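You operate a simulated robot arm through the tools that you are given. There is no shell and no other tool. Be economical: measure what you need, move in short steps, check, and stop when the job is done.

You run a simulated two-armed robot. Do the job below in one go: nothing can be reset, and whatever is moved stays where it is left.

TASK
Put the label pack labelled "Lot 75" from the top of the line table on the sleeve well and the label pack that says "Lot 57" on the shelf of the line table. Put the white bottle on the top of the line table away on the top of the island bench. Put the teal tag marked "Light" from the top of the low table on top of the blue towel pack there and the teal tag that says "Metal" on top of the purple sleeve there. Fetch the blue tile labelled "2 C" from the top of the long table and set it on top of the green roll. Open the turn plate, put the tall roll from the top of the long table on the top of the turn plate, then shut the plate. Put one of the spout bottles from the top of the long table on top of the white film roll there. Stack the yellow sleeve pack from the top of the long table on top of the green sleeve pack. Take the black canister and leave it on top of the white short roll on the top of the island bench. Any order will do. Set down upright: white bottle, tall roll, spout bottle, black canister.

It is judged by the outcome, as a careful person would: the job done as asked, and still so three seconds after it is handed in. It fails if anything else is knocked over, pushed out of place, dropped, spilled or broken. Flat cloth is picked up by pressing the open fingertips on it (5 to 10 N) and closing them slowly along it; thin cloth reads only 2 to 8 mm in the jaws.

THE ROBOT
Two 7-joint arms with two-finger grippers on one trunk, on a base that drives. Base frame: it is fixed to the floor where the robot stands at the start and does not move with it; the origin is under the middle of the robot, x ahead of it, y to its left, z up; the surface under the hand at the start is at about z = 0.75. Readings come in m, degrees, newtons and seconds.
The left shoulder is at the start at [0.024, 0.214, 1.131], the right one opposite. With the tool pointing down near the work surface each hand reaches from about 0.1 to 0.76 m from the robot's upright axis, wherever it stands, measured 20 degrees to its own side. Places, roughly: black canister (12x6x19 cm) [-10.3, -2.6, 1.4]; blue tile [-1, -1.25, 0.75]; film roll (12x12x13 cm) [-1.5, -1.5, 0.9]; green roll (6x6x10 cm) [-1, -1.6, 0.9]; label pack [0.5, 0, 0.75]; shelf of the line table [0.7, -0.4, 0.4]; short roll (12x12x13 cm) [-8.2, -0.8, 0.6]; sleeve [-1.25, -0.75, 0.75]; sleeve pack [-2, -1.25, 0.75]; sleeve well (22x17 cm) [1.7, 1.36, 0.96]; spout bottle (9x6x18 cm) [-2.3, -1.2, 0.9]; tall roll [-1.25, -1.25, 1]; teal tag [-1.25, -0.75, 0.75]; top of the island bench [-8, -1.2, 0.6]; top of the turn plate [-2.3, -1.5, 0.9]; towel pack (20x6x13 cm) [-1.5, -0.7, 0.8]; turn plate [-2.3, -1.5, 0.9]; white bottle (6x6x11 cm) [1, 0, 0.8]. Payload 2.2 kg a hand.
The TCP of each hand is the grasp point between the finger pads, 0.019 m short of the fingertips. In the tool frame z runs along the fingers and y along their closing line. Largest opening 0.116 m; the body of the gripper starts 0.07 m behind the TCP.
Orientation is told as [roll, pitch, yaw] about the base's x, y, z axes, in that order, counted from this pose: with the fingers straight down and closing along the base's y, the tool's x points along the base's -x, its y along +y and its z along -z.

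THE INTERFACE
- The arms move only by the tool move_arm. It takes "left_deltas", "right_deltas" or both (then of equal length, played together; a hand with none holds still); each is a list of rows, each a list of 7 numbers: the shift along the tool's x, y, z in m, then the turn, a rotation vector about the tool's x, y, z in degrees, then the finger opening in m, from 0 to 0.116. In form: [[tx, ty, tz, ax, ay, az, gripper], ...]. A call has 1 to 10 rows; each row is the pose to reach, as a shift and turn from the pose commanded when the call began, along the tool's axes at that moment. Rows are played at 5 a second. More than 0.05 m and 8.6 degrees between two rows, or a gripper value outside its range, and nothing of the call is played. A pose out of reach is approached as far as the arm can. The call stops where the force on the tool passes 40 N (or 10 N more than at its start, if that is more) or the arm is blocked; 0.2 s more then pass. The fingers move at their own pace and stop on an object; they squeeze with about 25 N. The grip force told is the motor's: it shows also when the fingers shut on nothing. Time passes only in rows, and 0.2 s behind the last, so rows that repeat a pose let the fingers close. The reply holds the time, the measured pose of the TCP, the force on the tool along the base axes, the opening and the grip force, in the units named above and with some noise, with the torque about the TCP (base axes, N m) and any sound that the robot's microphone picked up, and new pictures: "views" is both (left out), scene, wrist or none (wrist: the cameras of the hands that moved).
- Cameras (640 x 400 px; columns grow to the right, rows downward): "scene" is now at [0.1109, -0.0335, 1.2761]; the picture's right is [-0.42, -0.91, 0.00], its down [-0.73, 0.34, -0.59] and it looks along [0.54, -0.25, -0.81] (base axes); focal length 277 px, centre (320, 200). "left" rides on the left gripper at [0.069, 0.015, -0.097] in its tool frame; the picture's right is [-0.21, 0.98, 0.00], its down [-0.76, -0.17, -0.63] and it looks along [-0.62, -0.14, 0.77] (tool axes); focal length 251 px, centre (320, 200). "right" rides on the right gripper at [0.069, -0.015, -0.096] in its tool frame; the picture's right is [0.21, 0.98, 0.00], its down [-0.76, 0.17, -0.63] and it looks along [-0.62, 0.14, 0.77] (tool axes); focal length 251 px, centre (320, 200). There is no depth. A picture from a camera that has moved, and an enlarged one, comes with that camera's place and axes in the base frame and with its lens.
- raise_lower(by): slides the trunk up (or, below 0, down) by that many m; the arms and the scene camera ride with it, the base frame stays. It gives what a move gives, with no picture.
- steer(legs): drives the robot by 1 to 6 legs, each [ahead, left, turn to the left] in m, m and degrees, along the robot's own axes; the way and the turn of a leg run together, so that a leg with both is an arc; at most 1.5 m and 180 degrees a leg. The arms and the cameras ride along, it lands a little off, and it stops where it bumps. It gives what a move gives, and a new picture of the scene camera.
- head_to(pan, tilt): turns the head with the scene camera to pan (to the left, within 80 degrees either way) and tilt (down, from -29 to 69), counted from straight ahead of the robot. It gives what a move gives, and a new picture of the scene camera.
- enlarge(camera, box): a new picture of the part [left, top, right, bottom] of that camera's present view, enlarged. The clock stands still meanwhile.
- job_done(): hands the job in; it is judged then, once.

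Work in short steps. Places have to be worked out from the pictures, the camera data and where the tool is seen: move nearer, look again, correct. Check each grasp and each placing, and mend what went wrong. You have 546 turns and 360 pictures in all, those below and enlarged ones among them. Open the grippers and draw the arms clear of the work before you hand the job in, unless the task says otherwise; then end with one line.

The tools are called as name(argument=value, ...) on one line, values as JSON. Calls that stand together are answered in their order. move_arm: Moves the arms, as the interface text tells. Its arguments: {"type":"object","properties":{"left_deltas":{"type":"array","items":{"type":"array","items":{"type":"number"}}},"right_deltas":{"type":"array","items":{"type":"array","items":{"type":"number"}}},"views":{"type":"string","enum":["both","scene","wrist","none"]}},"required":[]} The other tools are called the same way: raise_lower (by) slides the trunk up or down; steer (legs) drives the base; head_to (pan, tilt) turns the head that bears the scene camera; enlarge (camera, box) takes an enlarged picture of a part of a camera's view; job_done () hands the job in.

At the start:

```text
time_s: 0.0
left_tool_pos: [0.5027, 0.0578, 1.0252]
left_orientation: [0.2, 0.0, 0.1]
left_contact_force: [-0.1, 0.1, -0.9]
left_ft_torque: [-0.03, -0.02, 0.0]
left_gripper_width: 0.1162
left_gripper_force: 0.0
right_tool_pos: [0.3699, -0.2966, 0.979]
right_orientation: [0.3, 0.0, 0.0]
right_contact_force: [0.3, -0.8, -0.6]
right_ft_torque: [-0.03, 0.01, 0.01]
right_gripper_width: 0.1159
right_gripper_force: 0.1
trunk travel left (down, up): [-0.275, 0.215]
robot x, y, heading: [-0.0009, 0.0011, -0.1]
head pan, tilt: [-25.1, 53.5]
```

scene: 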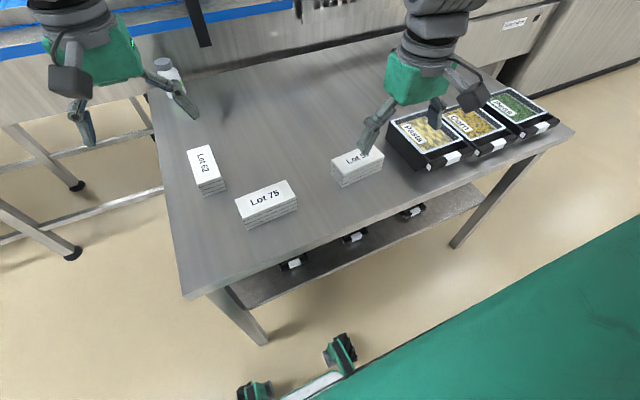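
right: 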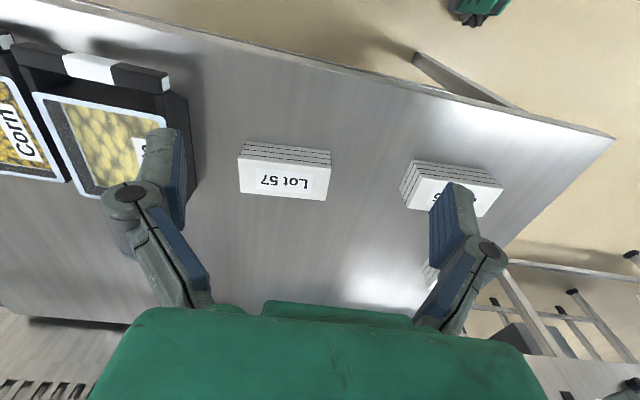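
left: 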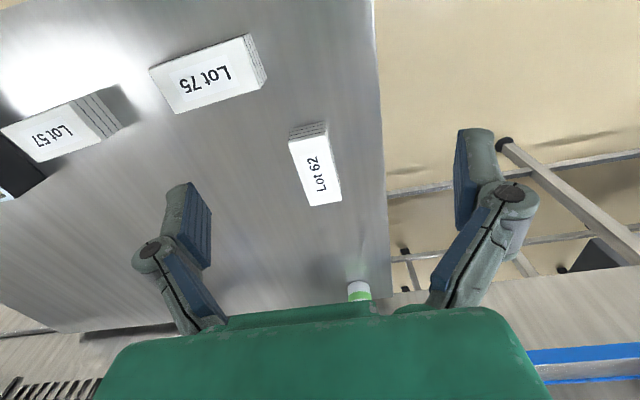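

Packs are around [0.48,-0.08] (Lot 75) and [0.50,-0.32] (Lot 57). I look around with the head to see the sleeve well first.

head_to(pan=40, tilt=20)

head_to(pan=0, tilt=25)

```text
time_s: 1.4
left_tool_pos: [0.4999, 0.058, 1.0255]
left_orientation: [0.0, -0.2, 0.1]
left_contact_force: [0.6, 0.1, 0.3]
left_ft_torque: [0.0, -0.01, 0.03]
left_gripper_width: 0.1158
left_gripper_force: 0.0
right_tool_pos: [0.3678, -0.296, 0.9802]
right_orientation: [0.1, -0.2, 0.1]
right_contact_force: [-0.3, 0.0, -0.1]
right_ft_torque: [-0.03, -0.02, 0.03]
right_gripper_width: 0.116
right_gripper_force: 0.0
trunk travel left (down, up): [-0.275, 0.215]
robot x, y, heading: [0.0008, 0.0012, 0.1]
head pan, tilt: [40.0, 20.0]
camera scene: at [0.1157, 0.0576, 1.3264], right [0.64, -0.77, 0.0], down [-0.27, -0.22, -0.94], along [0.72, 0.6, -0.34], focal length 277 px, centre (320, 200)
```

scene: 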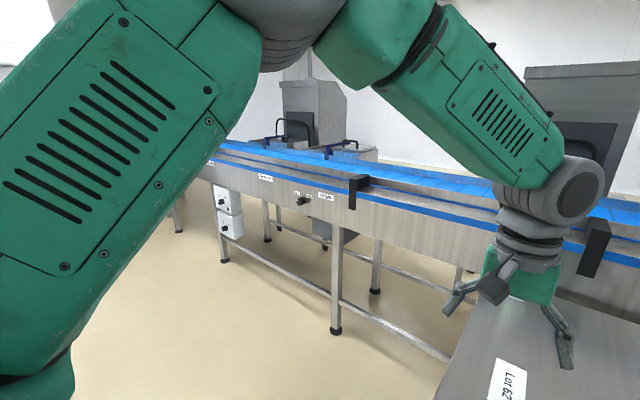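

```text
time_s: 2.4
left_tool_pos: [0.4994, 0.0574, 1.0259]
left_orientation: [0.1, 0.0, -0.1]
left_contact_force: [0.2, 0.4, 0.3]
left_ft_torque: [-0.02, 0.0, 0.02]
left_gripper_width: 0.1159
left_gripper_force: 0.0
right_tool_pos: [0.367, -0.2967, 0.981]
right_orientation: [0.2, -0.3, 0.0]
right_contact_force: [0.2, -0.1, -0.3]
right_ft_torque: [-0.01, -0.05, 0.01]
right_gripper_width: 0.1159
right_gripper_force: 0.0
trunk travel left (down, up): [-0.275, 0.215]
robot x, y, heading: [-0.0021, -0.0016, -0.0]
head pan, tilt: [0.0, 25.0]
camera scene: at [0.1365, -0.0022, 1.3182], right [0.0, -1.0, 0.0], down [-0.43, 0.0, -0.9], along [0.9, 0.0, -0.43], focal length 277 px, centre (320, 200)
```

scene: 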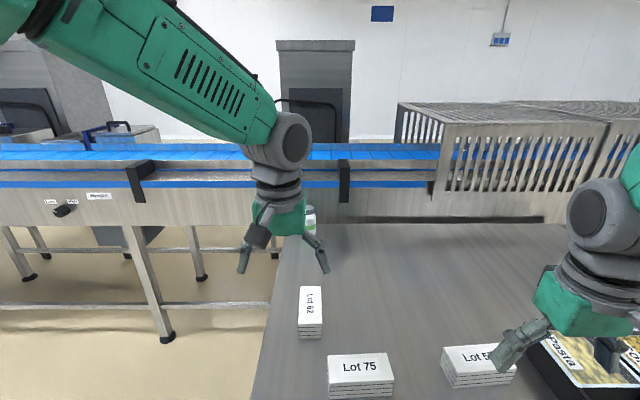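

The well sits beyond the conveyor (~x 1.7), so it and the shelf will need a tilted grasp. First I yaw both hands so the jaws close across the packs' short side.

move_arm(right_deltas=[[0, 0, 0, 0, 0, -8.5, 0.116], [0, 0, 0, 0, 0, -17, 0.116], [0, 0, 0, 0, 0, -25.5, 0.116], [0, 0, 0, 0, 0, -34, 0.116], [0, 0, 0, 0, 0, -42.5, 0.116], [0, 0, 0, 0, 0, -51, 0.116], [0, 0, 0, 0, 0, -59.5, 0.116], [0, 0, 0, 0, 0, -68, 0.116], [0, 0, 0, 0, 0, -76.5, 0.116], [0, 0, 0, 0, 0, -85, 0.116]], left_deltas=[[0, 0, 0, 0, 0, 8.5, 0.116], [0, 0, 0, 0, 0, 17, 0.116], [0, 0, 0, 0, 0, 25.5, 0.116], [0, 0, 0, 0, 0, 34, 0.116], [0, 0, 0, 0, 0, 42.5, 0.116], [0, 0, 0, 0, 0, 51, 0.116], [0, 0, 0, 0, 0, 59.5, 0.116], [0, 0, 0, 0, 0, 68, 0.116], [0, 0, 0, 0, 0, 76.5, 0.116], [0, 0, 0, 0, 0, 85, 0.116]], views="none")

```text
time_s: 4.6
left_tool_pos: [0.5001, 0.0579, 1.0255]
left_orientation: [0.2, 0.1, -85.2]
left_contact_force: [0.1, 0.9, 0.1]
left_ft_torque: [-0.02, -0.01, 0.0]
left_gripper_width: 0.1162
left_gripper_force: 0.0
right_tool_pos: [0.3672, -0.2966, 0.9812]
right_orientation: [-0.1, -0.1, 85.1]
right_contact_force: [-0.2, -0.2, 0.3]
right_ft_torque: [0.03, -0.01, 0.02]
right_gripper_width: 0.1157
right_gripper_force: 0.1
trunk travel left (down, up): [-0.275, 0.215]
robot x, y, heading: [0.0007, -0.0025, -0.3]
head pan, tilt: [0.0, 25.0]
```

Now tilt both hands 40° inward and move the right one above Lot 57.

move_arm(right_deltas=[[0.004, -0.027, 0.016, 0, -8, 0, 0.116], [0.008, -0.054, 0.032, 0, -16, 0, 0.116], [0.011, -0.081, 0.048, 0, -24, 0, 0.116], [0.015, -0.108, 0.064, 0, -32, 0, 0.116], [0.018, -0.135, 0.08, 0, -40, 0, 0.116]], left_deltas=[[0, 0, 0, 0, -8, 0, 0.116], [0, 0, 0, 0, -16, 0, 0.116], [0, 0, 0, 0, -24, 0, 0.116], [0, 0, 0, 0, -32, 0, 0.116], [0, 0, 0, 0, -40, 0, 0.116]])

```text
time_s: 5.8
left_tool_pos: [0.5017, 0.0587, 1.0244]
left_orientation: [0.1, -40.2, -85.1]
left_contact_force: [0.7, 0.3, 0.1]
left_ft_torque: [-0.01, 0.01, -0.05]
left_gripper_width: 0.1161
left_gripper_force: 0.1
right_tool_pos: [0.5019, -0.326, 0.9009]
right_orientation: [-0.2, -40.3, 85.1]
right_contact_force: [-0.1, -0.3, 0.0]
right_ft_torque: [0.0, 0.0, 0.03]
right_gripper_width: 0.1159
right_gripper_force: 0.0
trunk travel left (down, up): [-0.275, 0.215]
robot x, y, heading: [0.0022, -0.0045, -0.1]
head pan, tilt: [0.0, 25.0]
camera scene: at [0.1391, -0.0025, 1.3178], right [0.0, -1.0, 0.0], down [-0.43, 0.0, -0.9], along [0.9, 0.0, -0.43], focal length 277 px, centre (320, 200)
camera right: at [0.5068, -0.4435, 0.9312], right [-0.99, -0.08, -0.14], down [-0.15, 0.18, 0.97], along [-0.05, 0.98, -0.19], focal length 251 px, centre (320, 200)
camera left: at [0.5061, 0.1741, 1.0545], right [0.99, -0.08, 0.14], down [-0.15, -0.18, 0.97], along [-0.05, -0.98, -0.19], focal length 251 px, centre (320, 200)
```

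scene: 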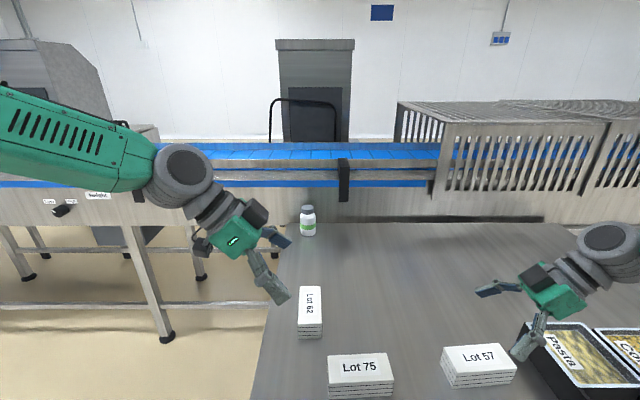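
right: 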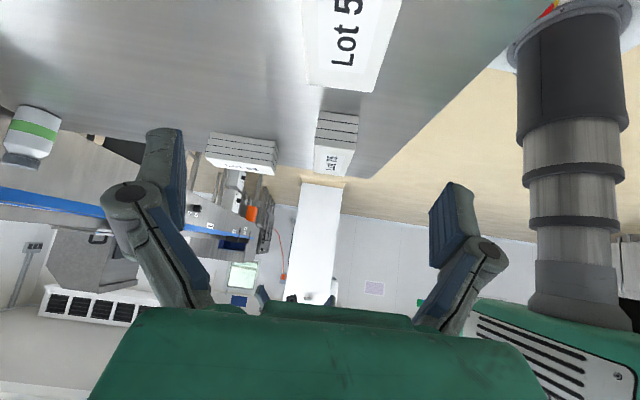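
left: 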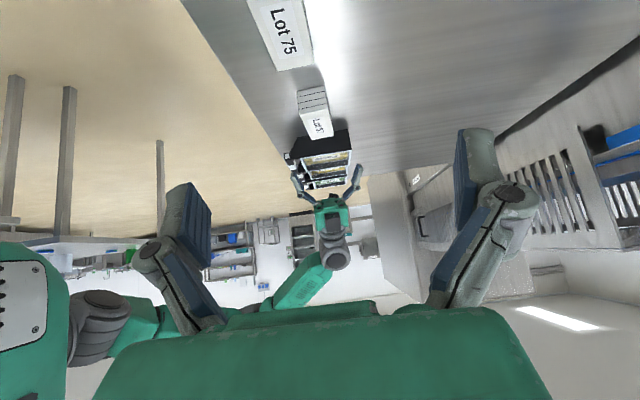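

Top face at z≈0.79, Lot 57 center ≈[0.502,-0.32], yaw ≈+4.5°. Adjust the right yaw and go partly down, then check with the head tilted down.

move_arm(right_deltas=[[0.015, 0, 0.02, -3.0, 0, -3.6, 0.116], [0.03, 0, 0.04, -6.1, 0, -7.3, 0.116], [0.049, 0.0, 0.064, -6.1, 0, -7.3, 0.116]], views="none")

head_to(pan=-15, tilt=50)

```text
time_s: 6.6
left_tool_pos: [0.4995, 0.058, 1.0259]
left_orientation: [0.1, -40.0, -85.1]
left_contact_force: [-0.4, 0.0, 0.6]
left_ft_torque: [0.0, 0.03, 0.02]
left_gripper_width: 0.1161
left_gripper_force: 0.2
right_tool_pos: [0.5005, -0.3233, 0.8208]
right_orientation: [-0.3, -40.2, 94.7]
right_contact_force: [-0.3, -1.0, 0.1]
right_ft_torque: [-0.05, -0.01, 0.02]
right_gripper_width: 0.1161
right_gripper_force: 0.1
trunk travel left (down, up): [-0.275, 0.215]
robot x, y, heading: [-0.0008, 0.0019, -0.0]
head pan, tilt: [0.0, 25.0]
```

```text
time_s: 7.5
left_tool_pos: [0.4991, 0.0565, 1.0252]
left_orientation: [0.1, -40.0, -85.1]
left_contact_force: [-0.5, 0.6, 0.3]
left_ft_torque: [-0.02, -0.03, -0.02]
left_gripper_width: 0.1158
left_gripper_force: 0.0
right_tool_pos: [0.4995, -0.3214, 0.8208]
right_orientation: [-0.3, -40.2, 94.7]
right_contact_force: [0.0, 0.0, -0.6]
right_ft_torque: [0.03, 0.01, -0.04]
right_gripper_width: 0.1159
right_gripper_force: 0.1
trunk travel left (down, up): [-0.275, 0.215]
robot x, y, heading: [-0.0022, -0.0028, 0.0]
head pan, tilt: [-15.0, 50.0]
camera scene: at [0.1196, -0.0228, 1.2807], right [-0.26, -0.97, 0.0], down [-0.74, 0.2, -0.64], along [0.62, -0.17, -0.77], focal length 277 px, centre (320, 200)
```

scene: 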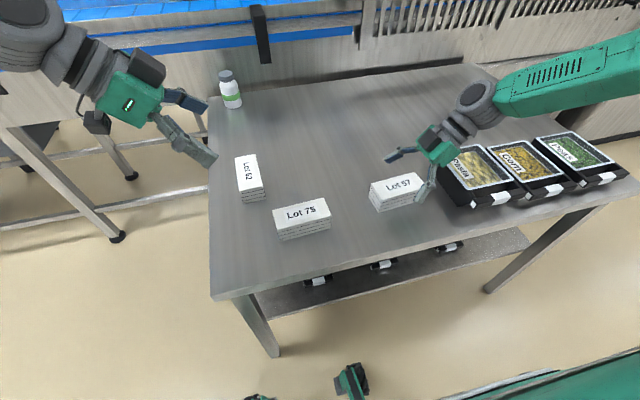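

The hand is near the Pasta tray; I enlarge to check clearance.

enlarge(camera="scene", box=[340, 70, 560, 230])

```text
2.50 times, centred on (450, 150) of scene
camera zoom: at [0.1196, -0.0228, 1.2807], right [-0.26, -0.97, 0.0], down [-0.74, 0.2, -0.64], along [0.62, -0.17, -0.77], focal length 691 px, centre (-5, 325)
```

zoom: 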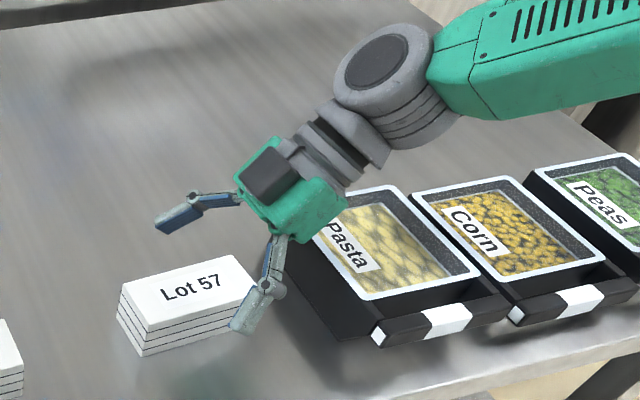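

The tray's edge (y≈-0.42) would meet the right hand's camera, so I swap: the right hand takes Lot 75, the left hand takes Lot 57. Right goes up and over to above Lot 75.

move_arm(right_deltas=[[-0.026, 0, -0.031, 0, 0, 0, 0.116], [-0.062, -0.001, -0.001, 0, 0, 0, 0.116], [-0.098, -0.002, 0.03, 0, 0, 0, 0.116], [-0.134, -0.003, 0.06, 0, 0, 0, 0.116], [-0.17, -0.004, 0.091, 0, 0, 0, 0.116], [-0.206, -0.004, 0.121, 0, 0, 0, 0.116]], views="scene")

```text
time_s: 8.9
left_tool_pos: [0.5, 0.0606, 1.0245]
left_orientation: [0.1, -40.1, -85.0]
left_contact_force: [-0.8, 0.1, 0.5]
left_ft_torque: [-0.04, 0.01, 0.01]
left_gripper_width: 0.1161
left_gripper_force: 0.0
right_tool_pos: [0.4869, -0.0839, 0.8626]
right_orientation: [-0.2, -40.0, 94.5]
right_contact_force: [0.1, 0.7, 0.0]
right_ft_torque: [0.0, -0.01, 0.05]
right_gripper_width: 0.1162
right_gripper_force: 0.1
trunk travel left (down, up): [-0.275, 0.215]
robot x, y, heading: [0.0054, -0.0008, -0.2]
head pan, tilt: [-15.0, 50.0]
camera scene: at [0.1201, -0.0188, 1.2806], right [-0.26, -0.97, 0.0], down [-0.74, 0.2, -0.64], along [0.62, -0.17, -0.77], focal length 277 px, centre (320, 200)
```

scene: 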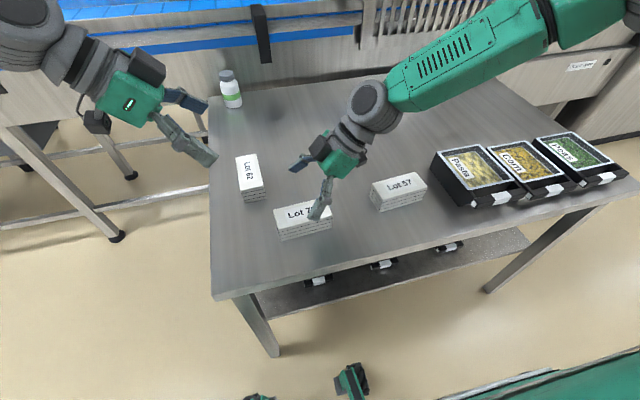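

Aligned over Lot 75. Descend to z≈0.778 and close.

move_arm(right_deltas=[[0.027, 0.002, 0.032, 0, 0, 0, 0.116], [0.0545, 0.003, 0.065, 0, 0, 0, 0.116], [0.0545, 0.003, 0.065, 0, 0, 0, 0.05], [0.0545, 0.003, 0.065, 0, 0, 0, 0.04], [0.0545, 0.003, 0.065, 0, 0, 0, 0.04], [0.0545, 0.003, 0.065, 0, 0, 0, 0.04]], views="scene")

```text
time_s: 10.3
left_tool_pos: [0.4995, 0.059, 1.0259]
left_orientation: [0.1, -39.9, -85.2]
left_contact_force: [0.1, 0.0, 0.0]
left_ft_torque: [0.0, 0.03, 0.03]
left_gripper_width: 0.1162
left_gripper_force: 0.1
right_tool_pos: [0.4836, -0.0855, 0.7777]
right_orientation: [-0.2, -40.1, 94.7]
right_contact_force: [0.1, -0.5, 0.1]
right_ft_torque: [-0.05, 0.0, 0.01]
right_gripper_width: 0.0547
right_gripper_force: 25.0
trunk travel left (down, up): [-0.275, 0.215]
robot x, y, heading: [0.005, 0.0007, -0.0]
head pan, tilt: [-15.0, 50.0]
camera scene: at [0.1202, -0.0209, 1.2806], right [-0.26, -0.97, 0.0], down [-0.74, 0.2, -0.64], along [0.62, -0.17, -0.77], focal length 277 px, centre (320, 200)
```

scene: 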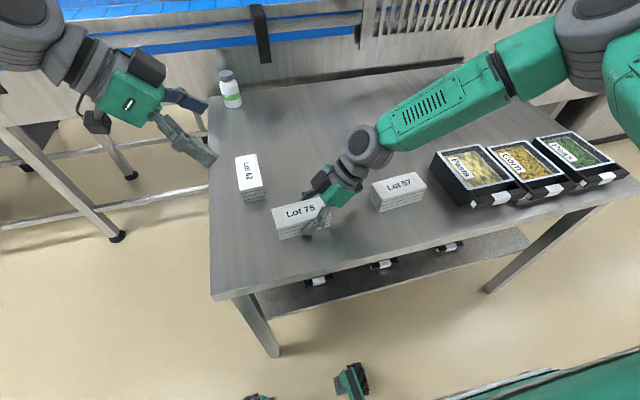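

Gripped (0.055 m). Lift straight up, then across to the right, out of the left hand's way.

move_arm(right_deltas=[[-0.032, 0, -0.038, 0, 0, 0, 0.04], [-0.064, 0, -0.077, 0, 0, 0, 0.04], [-0.096, 0, -0.115, 0, 0, 0, 0.04], [-0.129, 0, -0.153, 0, 0, 0, 0.04], [-0.161, 0, -0.1915, 0, 0, 0, 0.04], [-0.123, 0, -0.223, 0, 0, 0, 0.04], [-0.085, 0, -0.255, 0, 0, 0, 0.04], [-0.047, 0, -0.287, 0, 0, 0, 0.04], [-0.008, 0, -0.319, 0, 0, 0, 0.04]], views="scene")

```text
refused: row 2 steps farther than a row can; nothing moved
```

Step slightly too long; smaller steps.

move_arm(right_deltas=[[-0.031, 0, -0.037, 0, 0, 0, 0.04], [-0.062, 0, -0.074, 0, 0, 0, 0.04], [-0.093, 0, -0.111, 0, 0, 0, 0.04], [-0.124, 0, -0.148, 0, 0, 0, 0.04], [-0.155, 0, -0.185, 0, 0, 0, 0.04], [-0.118, 0, -0.216, 0, 0, 0, 0.04], [-0.081, 0, -0.247, 0, 0, 0, 0.04], [-0.044, 0, -0.278, 0, 0, 0, 0.04], [-0.007, 0, -0.309, 0, 0, 0, 0.04]], views="scene")

```text
time_s: 12.3
left_tool_pos: [0.4995, 0.0586, 1.0264]
left_orientation: [0.0, -39.9, -85.1]
left_contact_force: [-0.5, -0.3, -0.4]
left_ft_torque: [0.01, -0.02, 0.0]
left_gripper_width: 0.1159
left_gripper_force: 0.1
right_tool_pos: [0.4964, -0.28, 1.0125]
right_orientation: [-0.2, -40.3, 94.7]
right_contact_force: [-0.8, 0.0, -3.0]
right_ft_torque: [-0.04, 0.04, -0.01]
right_gripper_width: 0.0544
right_gripper_force: 25.3
trunk travel left (down, up): [-0.275, 0.215]
robot x, y, heading: [-0.0015, 0.002, -0.0]
head pan, tilt: [-15.0, 50.0]
camera scene: at [0.1193, -0.0241, 1.2806], right [-0.26, -0.97, 0.0], down [-0.74, 0.2, -0.64], along [0.62, -0.16, -0.77], focal length 277 px, centre (320, 200)
```

scene: 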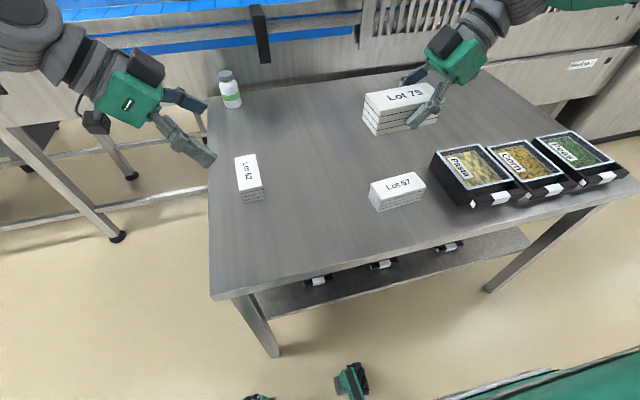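

Now right moves further right while the left comes over Lot 57.

move_arm(right_deltas=[[0.027, 0.004, -0.036, 0, 0, 0, 0.04], [0.054, 0.007, -0.072, 0, 0, 0, 0.04], [0.081, 0.011, -0.108, 0, 0, 0, 0.04], [0.108, 0.014, -0.143, 0, 0, 0, 0.04], [0.136, 0.018, -0.179, 0, 0, 0, 0.04], [0.136, 0.018, -0.179, 0, 0, 0, 0.04], [0.136, 0.018, -0.179, 0, 0, 0, 0.04], [0.136, 0.018, -0.179, 0, 0, 0, 0.04], [0.136, 0.018, -0.179, 0, 0, 0, 0.04]], left_deltas=[[-0.02, -0.003, 0.041, 0, 0, 0, 0.116], [-0.041, -0.007, 0.082, 0, 0, 0, 0.116], [-0.061, -0.01, 0.123, 0, 0, 0, 0.116], [-0.081, -0.014, 0.164, 0, 0, 0, 0.116], [-0.101, -0.017, 0.206, 0, 0, 0, 0.116], [-0.122, -0.02, 0.247, 0, 0, 0, 0.116], [-0.142, -0.024, 0.288, 0, 0, 0, 0.116], [-0.162, -0.027, 0.329, 0, 0, 0, 0.116], [-0.1825, -0.03, 0.37, 0, 0, 0, 0.116]], views="scene")

```text
time_s: 14.3
left_tool_pos: [0.5051, -0.3083, 0.8647]
left_orientation: [-0.3, -40.0, -84.4]
left_contact_force: [1.3, 0.8, 0.2]
left_ft_torque: [-0.01, 0.03, 0.0]
left_gripper_width: 0.116
left_gripper_force: 0.0
left hand out of reach, approached as far as the arm can: row 9
right_tool_pos: [0.4979, -0.4991, 1.0642]
right_orientation: [-0.2, -40.1, 94.6]
right_contact_force: [-0.5, 0.5, -1.9]
right_ft_torque: [-0.02, -0.01, 0.01]
right_gripper_width: 0.0544
right_gripper_force: 25.1
trunk travel left (down, up): [-0.275, 0.215]
robot x, y, heading: [0.0038, -0.0034, -0.1]
head pan, tilt: [-15.0, 50.0]
camera scene: at [0.1211, -0.0275, 1.2803], right [-0.26, -0.97, 0.0], down [-0.74, 0.2, -0.64], along [0.62, -0.16, -0.77], focal length 277 px, centre (320, 200)
```

scene: 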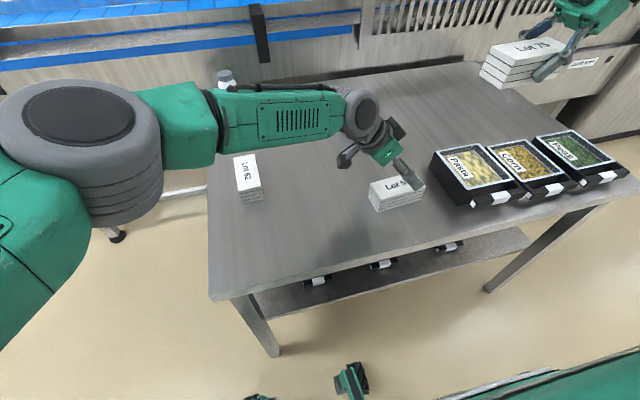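

Left is at its reach limit. I draw it back 0.15 m and shift the robot 0.15 m to the right.

move_arm(left_deltas=[[0.024, 0.003, -0.03, 0, 0, 0, 0.116], [0.048, 0.006, -0.06, 0, 0, 0, 0.116], [0.072, 0.01, -0.09, 0, 0, 0, 0.116], [0.095, 0.013, -0.119, 0, 0, 0, 0.116]], views="none")

steer(legs=[[0, -0.15, 0]])

```text
time_s: 15.3
left_tool_pos: [0.5057, -0.1602, 0.8925]
left_orientation: [0.0, -40.0, -85.2]
left_contact_force: [0.4, 0.1, -0.5]
left_ft_torque: [-0.01, -0.01, 0.0]
left_gripper_width: 0.116
left_gripper_force: 0.0
right_tool_pos: [0.4955, -0.4983, 1.0651]
right_orientation: [-0.3, -40.1, 94.8]
right_contact_force: [0.6, -0.4, -2.6]
right_ft_torque: [-0.04, 0.0, -0.02]
right_gripper_width: 0.0543
right_gripper_force: 25.0
trunk travel left (down, up): [-0.275, 0.215]
robot x, y, heading: [0.0004, 0.0011, -0.1]
head pan, tilt: [-15.0, 50.0]
```

```text
time_s: 16.7
left_tool_pos: [0.5075, -0.2884, 0.8952]
left_orientation: [-0.2, -41.2, -84.9]
left_contact_force: [0.0, 1.2, -0.9]
left_ft_torque: [-0.15, 0.1, -0.05]
left_gripper_width: 0.1157
left_gripper_force: 0.0
right_tool_pos: [0.4974, -0.6233, 1.0745]
right_orientation: [-0.2, -39.0, 94.6]
right_contact_force: [-0.2, 0.9, -1.4]
right_ft_torque: [-0.13, -0.01, 0.0]
right_gripper_width: 0.0542
right_gripper_force: 24.9
trunk travel left (down, up): [-0.275, 0.215]
robot x, y, heading: [-0.0008, -0.1427, 0.1]
head pan, tilt: [-15.0, 50.0]
camera scene: at [0.1212, -0.1387, 1.2807], right [-0.26, -0.97, 0.02], down [-0.74, 0.18, -0.64], along [0.62, -0.18, -0.77], focal length 277 px, centre (320, 200)
```

scene: 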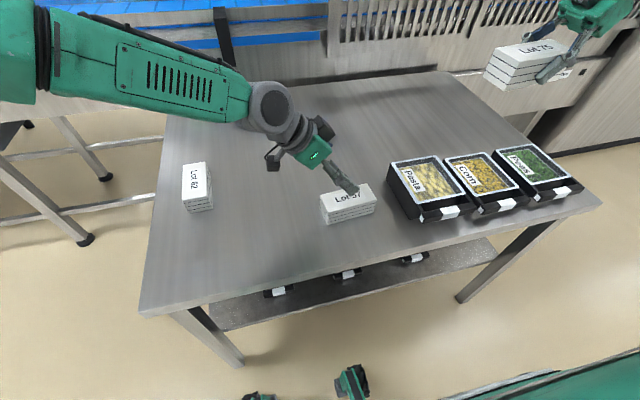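

Go part way and read the settled pose.

move_arm(left_deltas=[[0, -0.003, 0.02, 0, 0, 0, 0.116], [0, -0.006, 0.039, 0, 0, 0, 0.116], [0, -0.006, 0.039, 0, 0, 0, 0.116]], views="scene")

```text
time_s: 17.5
left_tool_pos: [0.4994, -0.3118, 0.8678]
left_orientation: [0.4, -40.7, -85.0]
left_contact_force: [-0.1, 0.4, 1.1]
left_ft_torque: [-0.08, 0.02, -0.03]
left_gripper_width: 0.1158
left_gripper_force: 0.0
right_tool_pos: [0.4931, -0.6221, 1.0758]
right_orientation: [-0.6, -39.2, 95.2]
right_contact_force: [0.1, 0.2, -1.9]
right_ft_torque: [-0.08, 0.0, 0.02]
right_gripper_width: 0.0544
right_gripper_force: 25.2
trunk travel left (down, up): [-0.275, 0.215]
robot x, y, heading: [-0.0009, -0.1404, 0.1]
head pan, tilt: [-15.0, 50.0]
camera scene: at [0.1194, -0.1389, 1.281], right [-0.26, -0.97, 0.02], down [-0.74, 0.18, -0.64], along [0.62, -0.18, -0.77], focal length 277 px, centre (320, 200)
```

scene: 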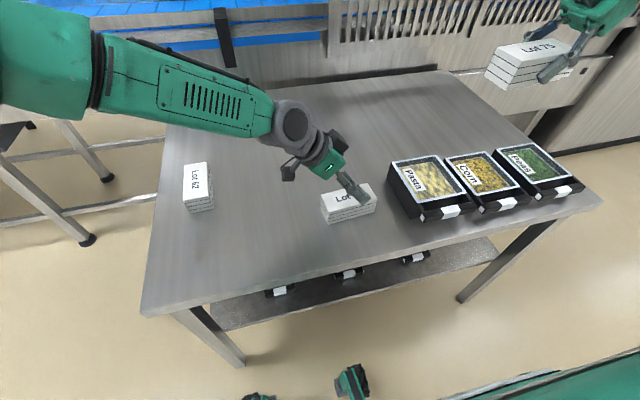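

Aligned with Lot 57 within a few mm. Descend and close.

move_arm(left_deltas=[[0.027, 0.0035, 0.036, 0, 0, 0, 0.116], [0.054, 0.0035, 0.072, 0, 0, 0, 0.116], [0.054, 0.0035, 0.072, 0, 0, 0, 0.05], [0.054, 0.0035, 0.072, 0, 0, 0, 0.04], [0.054, 0.0035, 0.072, 0, 0, 0, 0.04], [0.054, 0.0035, 0.072, 0, 0, 0, 0.04]], views="scene")

```text
time_s: 18.9
left_tool_pos: [0.5053, -0.3393, 0.7745]
left_orientation: [0.3, -39.8, -85.2]
left_contact_force: [0.9, -2.2, 6.0]
left_ft_torque: [0.49, -0.17, -0.03]
left_gripper_width: 0.0548
left_gripper_force: 25.1
right_tool_pos: [0.4927, -0.6472, 1.066]
right_orientation: [-0.6, -40.3, 95.0]
right_contact_force: [-0.6, 0.8, -2.0]
right_ft_torque: [-0.03, 0.02, 0.03]
right_gripper_width: 0.0544
right_gripper_force: 25.6
trunk travel left (down, up): [-0.275, 0.215]
robot x, y, heading: [0.0004, -0.1436, -0.2]
head pan, tilt: [-15.0, 50.0]
camera scene: at [0.1193, -0.1819, 1.2804], right [-0.26, -0.97, -0.01], down [-0.74, 0.21, -0.64], along [0.62, -0.16, -0.77], focal length 277 px, centre (320, 200)
```

scene: 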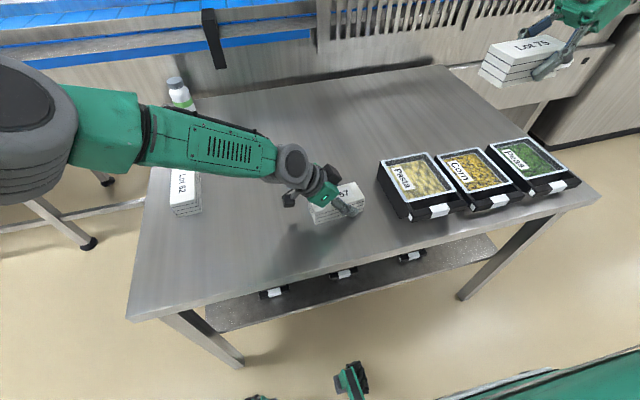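

Gripped Lot 57 (robot sways a bit after driving). Lift.

move_arm(left_deltas=[[-0.03, 0, -0.036, 0, 0, 0, 0.04], [-0.06, 0, -0.072, 0, 0, 0, 0.04], [-0.09, 0, -0.108, 0, 0, 0, 0.04], [-0.12, 0, -0.144, 0, 0, 0, 0.04], [-0.15, 0, -0.18, 0, 0, 0, 0.04], [-0.15, 0, -0.18, 0, 0, 0, 0.04]], views="scene")

```text
time_s: 20.3
left_tool_pos: [0.5047, -0.349, 1.0097]
left_orientation: [0.3, -39.4, -85.3]
left_contact_force: [-0.6, -0.5, -2.7]
left_ft_torque: [-0.04, -0.02, -0.01]
left_gripper_width: 0.0545
left_gripper_force: 25.0
right_tool_pos: [0.4943, -0.6588, 1.0596]
right_orientation: [-0.3, -40.8, 94.8]
right_contact_force: [0.6, -1.1, -2.3]
right_ft_torque: [0.0, 0.02, 0.02]
right_gripper_width: 0.0545
right_gripper_force: 24.6
trunk travel left (down, up): [-0.275, 0.215]
robot x, y, heading: [-0.0005, -0.1454, -0.0]
head pan, tilt: [-15.0, 50.0]
camera scene: at [0.1212, -0.1797, 1.2802], right [-0.26, -0.97, -0.01], down [-0.74, 0.2, -0.64], along [0.62, -0.16, -0.77], focal length 277 px, centre (320, 200)
```

scene: 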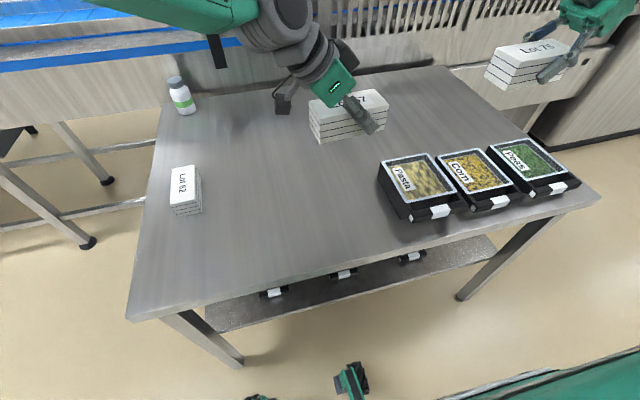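

Both packs held. Back off 0.5 m from the table.

steer(legs=[[-0.5, 0, 0]])

```text
time_s: 23.2
left_tool_pos: [0.0052, -0.3317, 1.0125]
left_orientation: [0.3, -40.2, -85.4]
left_contact_force: [-0.1, 0.7, -2.2]
left_ft_torque: [-0.04, 0.04, 0.04]
left_gripper_width: 0.0547
left_gripper_force: 24.9
right_tool_pos: [-0.0082, -0.6408, 1.0689]
right_orientation: [-0.6, -40.0, 94.8]
right_contact_force: [-0.2, 0.7, -2.2]
right_ft_torque: [-0.03, -0.01, 0.0]
right_gripper_width: 0.0544
right_gripper_force: 24.8
trunk travel left (down, up): [-0.275, 0.215]
robot x, y, heading: [-0.4965, -0.1386, 0.1]
head pan, tilt: [-15.0, 50.0]
camera scene: at [-0.3778, -0.1701, 1.2805], right [-0.26, -0.96, 0.0], down [-0.74, 0.21, -0.64], along [0.62, -0.17, -0.77], focal length 277 px, centre (320, 200)
```

scene: 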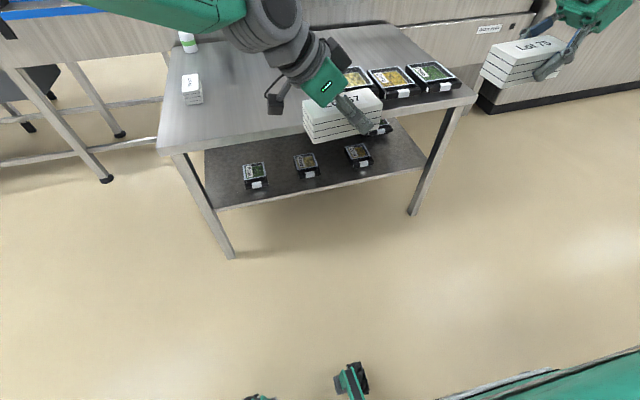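

Rotate both hands so the packs point forward, and shift the left hand to the left.

move_arm(left_deltas=[[0.015, 0.002, -0.013, -5.465, 0, -6.51, 0.04], [0.031, 0.003, -0.026, -10.93, 0, -13.02, 0.04], [0.046, 0.005, -0.038, -16.4, 0, -19.53, 0.04], [0.061, 0.007, -0.051, -21.86, 0, -26.04, 0.04], [0.076, 0.008, -0.064, -27.3, 0, -32.55, 0.04], [0.092, 0.01, -0.077, -32.8, 0, -39.06, 0.04], [0.107, 0.012, -0.09, -38.26, 0, -45.57, 0.04], [0.122, 0.014, -0.102, -43.72, 0, -52.08, 0.04], [0.138, 0.015, -0.115, -49.19, 0, -58.6, 0.04], [0.153, 0.017, -0.128, -54.65, 0, -65.1, 0.04]], right_deltas=[[0, 0, 0, 5.465, 0, 6.51, 0.04], [0, 0, 0, 10.93, 0, 13.02, 0.04], [0, 0, 0, 16.4, 0, 19.53, 0.04], [0, 0, 0, 21.86, 0, 26.04, 0.04], [0, 0, 0, 27.3, 0, 32.55, 0.04], [0, 0, 0, 32.8, 0, 39.06, 0.04], [0, 0, 0, 38.26, 0, 45.57, 0.04], [0, 0, 0, 43.72, 0, 52.08, 0.04], [0, 0, 0, 49.19, 0, 58.6, 0.04], [0, 0, 0, 54.65, 0, 65.1, 0.04]], views="none")

```text
time_s: 25.4
left_tool_pos: [0.0004, -0.1306, 1.0121]
left_orientation: [-0.2, -40.5, -0.4]
left_contact_force: [-0.2, 0.7, -2.9]
left_ft_torque: [-0.02, -0.02, -0.03]
left_gripper_width: 0.0541
left_gripper_force: 24.7
left hand out of reach, approached as far as the arm can: row 7, 8
right_tool_pos: [-0.0103, -0.6394, 1.0716]
right_orientation: [-0.5, -40.5, 9.4]
right_contact_force: [0.7, -0.6, -2.0]
right_ft_torque: [-0.03, 0.08, -0.04]
right_gripper_width: 0.0542
right_gripper_force: 24.3
trunk travel left (down, up): [-0.275, 0.215]
robot x, y, heading: [-0.4984, -0.1429, -0.6]
head pan, tilt: [-15.0, 50.0]
```

Lower the trunk fully and look at the shelf.

raise_lower(by=-0.27)

head_to(pan=-8, tilt=28)

```text
time_s: 28.2
left_tool_pos: [0.0019, -0.1282, 0.7424]
left_orientation: [-0.3, -40.5, -0.1]
left_contact_force: [-0.2, -0.4, -1.9]
left_ft_torque: [-0.03, -0.03, 0.01]
left_gripper_width: 0.0546
left_gripper_force: 24.8
right_tool_pos: [-0.0116, -0.637, 0.801]
right_orientation: [-0.5, -40.6, 9.7]
right_contact_force: [0.2, 0.2, -1.9]
right_ft_torque: [-0.02, 0.06, -0.01]
right_gripper_width: 0.0547
right_gripper_force: 24.9
trunk travel left (down, up): [-0.005, 0.485]
robot x, y, heading: [-0.4966, -0.142, -0.5]
head pan, tilt: [-15.0, 50.0]
```

```text
time_s: 29.0
left_tool_pos: [0.002, -0.1272, 0.7431]
left_orientation: [-0.4, -40.4, 0.0]
left_contact_force: [-0.9, 0.3, -1.7]
left_ft_torque: [-0.03, -0.07, 0.0]
left_gripper_width: 0.0546
left_gripper_force: 24.8
right_tool_pos: [-0.0106, -0.6369, 0.8014]
right_orientation: [-0.5, -40.7, 9.7]
right_contact_force: [0.7, 0.2, -1.1]
right_ft_torque: [-0.01, 0.05, 0.01]
right_gripper_width: 0.0544
right_gripper_force: 24.9
trunk travel left (down, up): [-0.005, 0.485]
robot x, y, heading: [-0.4968, -0.1451, -0.6]
head pan, tilt: [-8.0, 28.0]
camera scene: at [-0.3642, -0.1597, 1.0433], right [-0.14, -0.99, 0.0], down [-0.47, 0.07, -0.88], along [0.87, -0.13, -0.47], focal length 277 px, centre (320, 200)
```

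scene: 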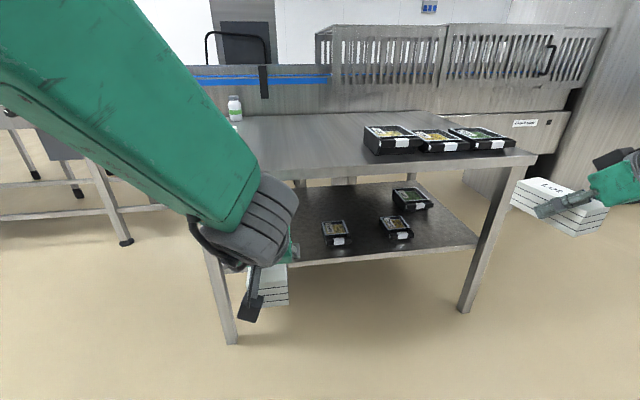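

Free shelf spot is right of the front trays, around [0.51,-0.765]. I drive sideways to face it.

steer(legs=[[0, -0.8, 0.5]])

```text
time_s: 33.3
left_tool_pos: [0.0016, -0.9044, 0.7438]
left_orientation: [-0.8, -40.5, 0.8]
left_contact_force: [-0.6, 0.7, -1.8]
left_ft_torque: [-0.05, -0.04, 0.01]
left_gripper_width: 0.0542
left_gripper_force: 25.4
right_tool_pos: [-0.005, -1.411, 0.8043]
right_orientation: [-0.8, -40.6, 10.6]
right_contact_force: [-0.3, -0.1, -2.1]
right_ft_torque: [-0.03, 0.05, -0.03]
right_gripper_width: 0.0547
right_gripper_force: 25.0
trunk travel left (down, up): [-0.005, 0.485]
robot x, y, heading: [-0.4956, -0.9275, 0.4]
head pan, tilt: [-8.0, 28.0]
camera scene: at [-0.3638, -0.9375, 1.0434], right [-0.13, -0.99, 0.0], down [-0.47, 0.06, -0.88], along [0.87, -0.12, -0.47], focal length 277 px, centre (320, 200)
```

scene: 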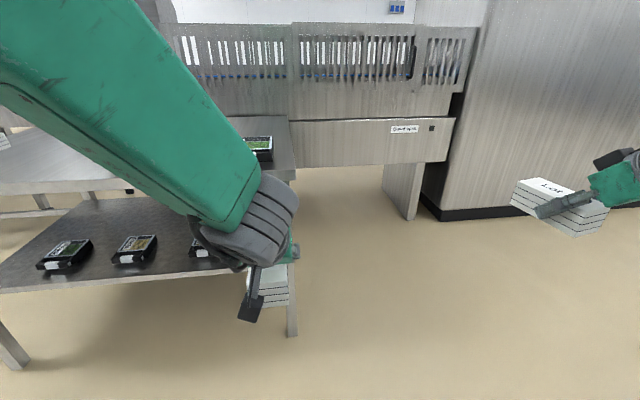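

Lower the left hand to shelf level (z≈0.47) here in free space, and view it.

move_arm(left_deltas=[[0.024, 0.021, 0.031, 0, 0, 0, 0.04], [0.048, 0.042, 0.062, 0, 0, 0, 0.04], [0.072, 0.063, 0.093, 0, 0, 0, 0.04], [0.097, 0.084, 0.123, 0, 0, 0, 0.04], [0.121, 0.105, 0.154, 0, 0, 0, 0.04], [0.145, 0.126, 0.185, 0, 0, 0, 0.04], [0.169, 0.147, 0.216, 0, 0, 0, 0.04]])

```text
time_s: 34.9
left_tool_pos: [0.0119, -0.7606, 0.4668]
left_orientation: [-0.6, -40.6, 0.8]
left_contact_force: [0.7, 0.3, -1.7]
left_ft_torque: [-0.03, -0.05, 0.0]
left_gripper_width: 0.0544
left_gripper_force: 25.1
right_tool_pos: [-0.0065, -1.4122, 0.8041]
right_orientation: [-0.7, -40.7, 10.4]
right_contact_force: [-0.9, -0.2, -1.7]
right_ft_torque: [0.01, 0.04, 0.04]
right_gripper_width: 0.0544
right_gripper_force: 24.8
trunk travel left (down, up): [-0.005, 0.485]
robot x, y, heading: [-0.4954, -0.926, 0.5]
head pan, tilt: [-8.0, 28.0]
camera scene: at [-0.3625, -0.9392, 1.0432], right [-0.13, -0.99, 0.0], down [-0.47, 0.06, -0.88], along [0.87, -0.12, -0.47], focal length 277 px, centre (320, 200)
camera left: at [-0.1029, -0.7453, 0.4958], right [0.16, 0.98, 0.13], down [0.16, -0.16, 0.97], along [0.97, -0.13, -0.19], focal length 251 px, centre (320, 200)
```

scene: 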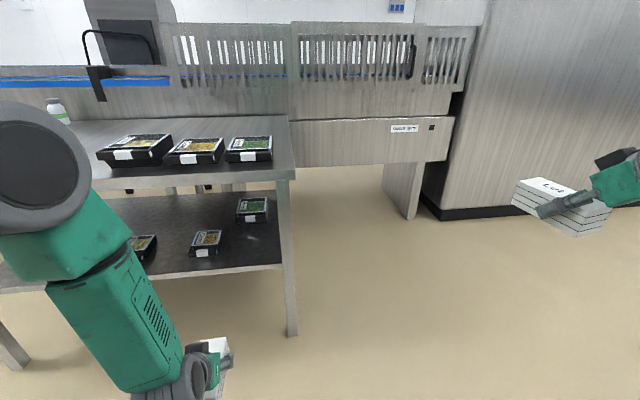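
left: 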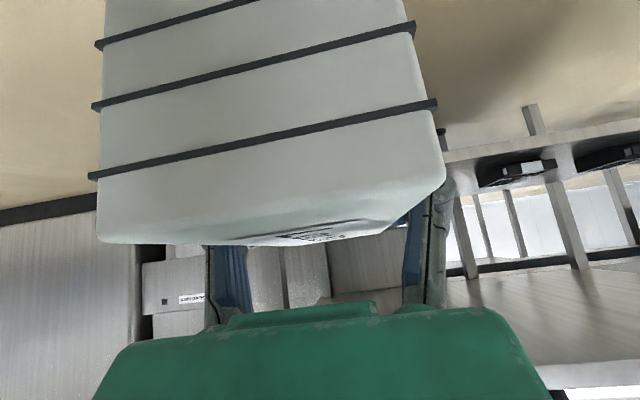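

The elbow is folded forward above table level, so I should stand further back with the arm extended. I extend the hand forward to see the arm's shape.

move_arm(left_deltas=[[-0.036, 0, 0.03, 0, 0, 0, 0.04], [-0.071, 0, 0.061, 0, 0, 0, 0.04], [-0.107, 0, 0.091, 0, 0, 0, 0.04], [-0.142, 0, 0.121, 0, 0, 0, 0.04], [-0.178, 0, 0.152, 0, 0, 0, 0.04], [-0.213, 0, 0.182, 0, 0, 0, 0.04]])

```text
time_s: 36.3
left_tool_pos: [0.2922, -0.7571, 0.4654]
left_orientation: [-0.7, -40.3, 0.9]
left_contact_force: [1.2, 0.2, -2.0]
left_ft_torque: [-0.04, -0.08, 0.03]
left_gripper_width: 0.0547
left_gripper_force: 24.7
right_tool_pos: [-0.0057, -1.4127, 0.8044]
right_orientation: [-0.8, -40.6, 10.5]
right_contact_force: [0.2, -0.3, -2.4]
right_ft_torque: [-0.02, 0.05, 0.02]
right_gripper_width: 0.0547
right_gripper_force: 25.1
trunk travel left (down, up): [-0.005, 0.485]
robot x, y, heading: [-0.4983, -0.931, 0.4]
head pan, tilt: [-8.0, 28.0]
camera scene: at [-0.3614, -0.9409, 1.0429], right [-0.13, -0.99, 0.0], down [-0.47, 0.06, -0.88], along [0.87, -0.12, -0.47], focal length 277 px, centre (320, 200)
camera left: at [0.1778, -0.7429, 0.4956], right [0.15, 0.98, 0.13], down [0.17, -0.16, 0.97], along [0.97, -0.13, -0.19], focal length 251 px, centre (320, 200)
```

scene: 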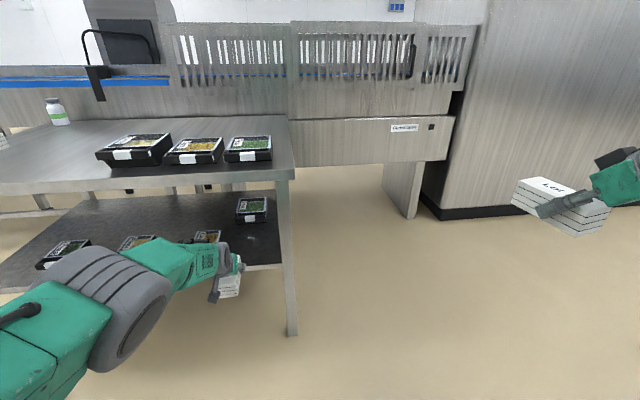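
left: 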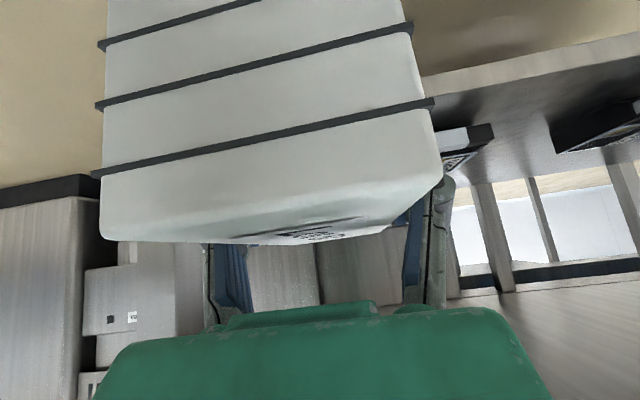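

Now the elbow is low and the arm extended—good shape. Enlarge to measure the shelf's front edge and free area.

enlarge(camera="scene", box=[140, 150, 340, 310])

```text
2.50 times, centred on (240, 230) of scene
camera zoom: at [-0.3614, -0.9409, 1.0429], right [-0.13, -0.99, 0.0], down [-0.47, 0.06, -0.88], along [0.87, -0.12, -0.47], focal length 691 px, centre (520, 125)
```

zoom: 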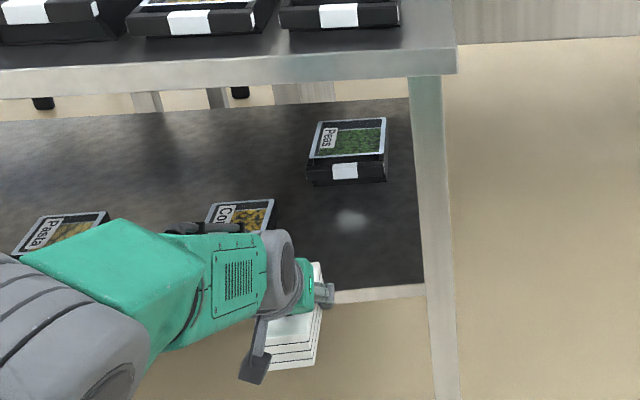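

Free area: x 0.38–0.65, y −0.71…−0.91. I verify shelf height via the wrist camera's view of its front edge.

enlarge(camera="left", box=[400, 20, 640, 180])

```text
2.50 times, centred on (520, 100) of left
camera zoom: at [0.1778, -0.7429, 0.4956], right [0.15, 0.98, 0.13], down [0.17, -0.16, 0.97], along [0.97, -0.13, -0.19], focal length 629 px, centre (-180, 450)
```

zoom: 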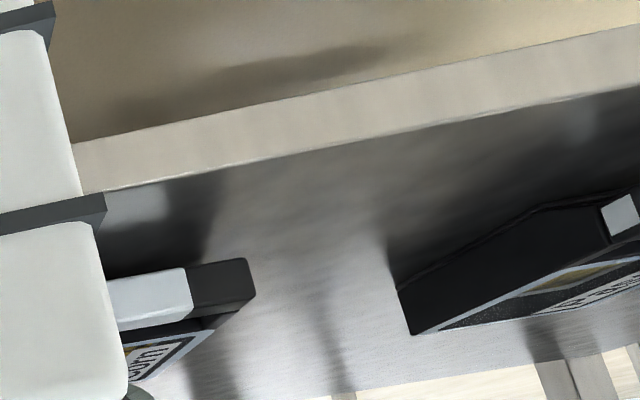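

Shelf top is ≈0.395. Set y to −0.80, z to 0.455, then drive in 0.165 m.

move_arm(left_deltas=[[0.004, -0.022, 0.005, 0, 0, 0, 0.04], [0.007, -0.043, 0.008, 0, 0, 0, 0.04]], views="none")

steer(legs=[[0.165, 0, 0]])

move_arm(left_deltas=[[0, 0, 0, 0, 0, 0, 0.04], [0, 0, 0, 0, 0, 0, 0.04], [0, 0, 0, 0, 0, 0, 0.04], [0, 0, 0, 0, 0, 0, 0.04]])

```text
time_s: 36.9
left_tool_pos: [0.2961, -0.8002, 0.4567]
left_orientation: [-0.5, -40.5, 0.7]
left_contact_force: [0.6, 0.2, -2.1]
left_ft_torque: [-0.02, 0.0, -0.04]
left_gripper_width: 0.0541
left_gripper_force: 24.7
right_tool_pos: [-0.0061, -1.4144, 0.8032]
right_orientation: [-0.6, -40.7, 10.5]
right_contact_force: [1.1, -0.1, -1.7]
right_ft_torque: [-0.01, 0.05, -0.01]
right_gripper_width: 0.0544
right_gripper_force: 24.9
trunk travel left (down, up): [-0.005, 0.485]
robot x, y, heading: [-0.498, -0.9242, 0.2]
head pan, tilt: [-8.0, 28.0]
```

```text
time_s: 38.3
left_tool_pos: [0.461, -0.7985, 0.4566]
left_orientation: [-0.5, -40.5, 1.0]
left_contact_force: [0.2, 0.6, -2.5]
left_ft_torque: [0.0, -0.07, -0.04]
left_gripper_width: 0.0543
left_gripper_force: 25.0
right_tool_pos: [0.1609, -1.4114, 0.8027]
right_orientation: [-0.6, -40.5, 10.6]
right_contact_force: [0.2, -0.2, -3.1]
right_ft_torque: [0.01, 0.03, -0.01]
right_gripper_width: 0.0547
right_gripper_force: 24.9
trunk travel left (down, up): [-0.005, 0.485]
robot x, y, heading: [-0.3301, -0.9224, 0.7]
head pan, tilt: [-8.0, 28.0]
camera scene: at [-0.1956, -0.9408, 1.043], right [-0.13, -0.99, 0.0], down [-0.47, 0.06, -0.88], along [0.87, -0.11, -0.47], focal length 277 px, centre (320, 200)
```

scene: 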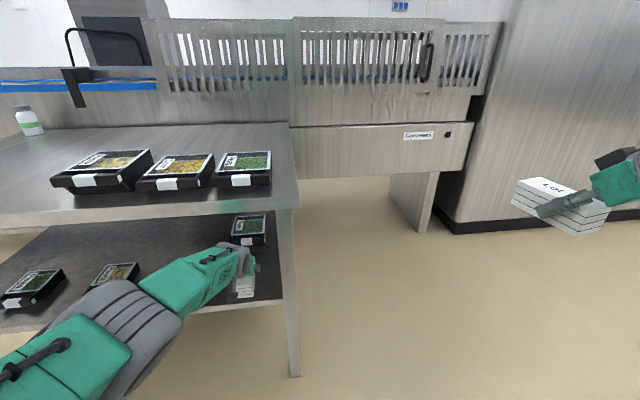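

```text
time_s: 39.3
left_tool_pos: [0.4594, -0.798, 0.4587]
left_orientation: [-0.7, -40.6, 1.1]
left_contact_force: [2.1, 0.3, -1.7]
left_ft_torque: [0.05, -0.04, 0.03]
left_gripper_width: 0.0546
left_gripper_force: 24.8
right_tool_pos: [0.1575, -1.4094, 0.8057]
right_orientation: [-0.8, -40.9, 10.7]
right_contact_force: [0.0, 0.0, -1.3]
right_ft_torque: [0.0, 0.01, 0.03]
right_gripper_width: 0.0546
right_gripper_force: 25.5
trunk travel left (down, up): [-0.005, 0.485]
robot x, y, heading: [-0.3296, -0.9242, 0.3]
head pan, tilt: [-8.0, 28.0]
camera scene: at [-0.1966, -0.9404, 1.0432], right [-0.13, -0.99, 0.0], down [-0.47, 0.06, -0.88], along [0.87, -0.11, -0.47], focal length 277 px, centre (320, 200)
camera left: at [0.3448, -0.7834, 0.4877], right [0.15, 0.98, 0.13], down [0.16, -0.16, 0.97], along [0.97, -0.13, -0.18], focal length 251 px, centre (320, 200)
```

scene: 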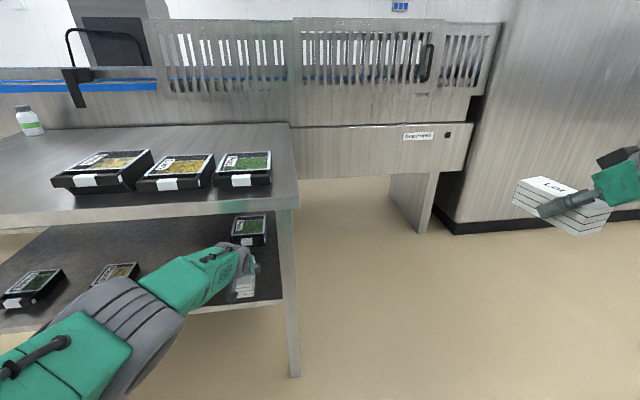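
left: 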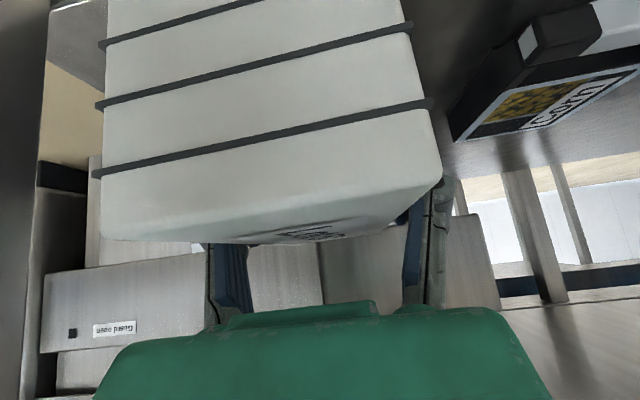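

Clear of everything. Lower slowly towards contact.

move_arm(left_deltas=[[0.0085, 0, 0.01, 0, 0, 0, 0.04], [0.017, 0, 0.02, 0, 0, 0, 0.04], [0.0217, 0, 0.0255, 0, 0, 0, 0.04]], views="none")

```text
time_s: 40.1
left_tool_pos: [0.4514, -0.7954, 0.4274]
left_orientation: [-0.6, -40.8, 1.1]
left_contact_force: [-0.2, -0.9, -1.9]
left_ft_torque: [-0.03, -0.01, 0.0]
left_gripper_width: 0.0544
left_gripper_force: 24.9
left hand out of reach, approached as far as the arm can: row 2, 3
right_tool_pos: [0.158, -1.4112, 0.8053]
right_orientation: [-0.7, -40.8, 10.6]
right_contact_force: [-0.6, -0.5, -2.6]
right_ft_torque: [0.0, 0.04, 0.01]
right_gripper_width: 0.0547
right_gripper_force: 25.1
trunk travel left (down, up): [-0.005, 0.485]
robot x, y, heading: [-0.3324, -0.9256, 0.6]
head pan, tilt: [-8.0, 28.0]
```

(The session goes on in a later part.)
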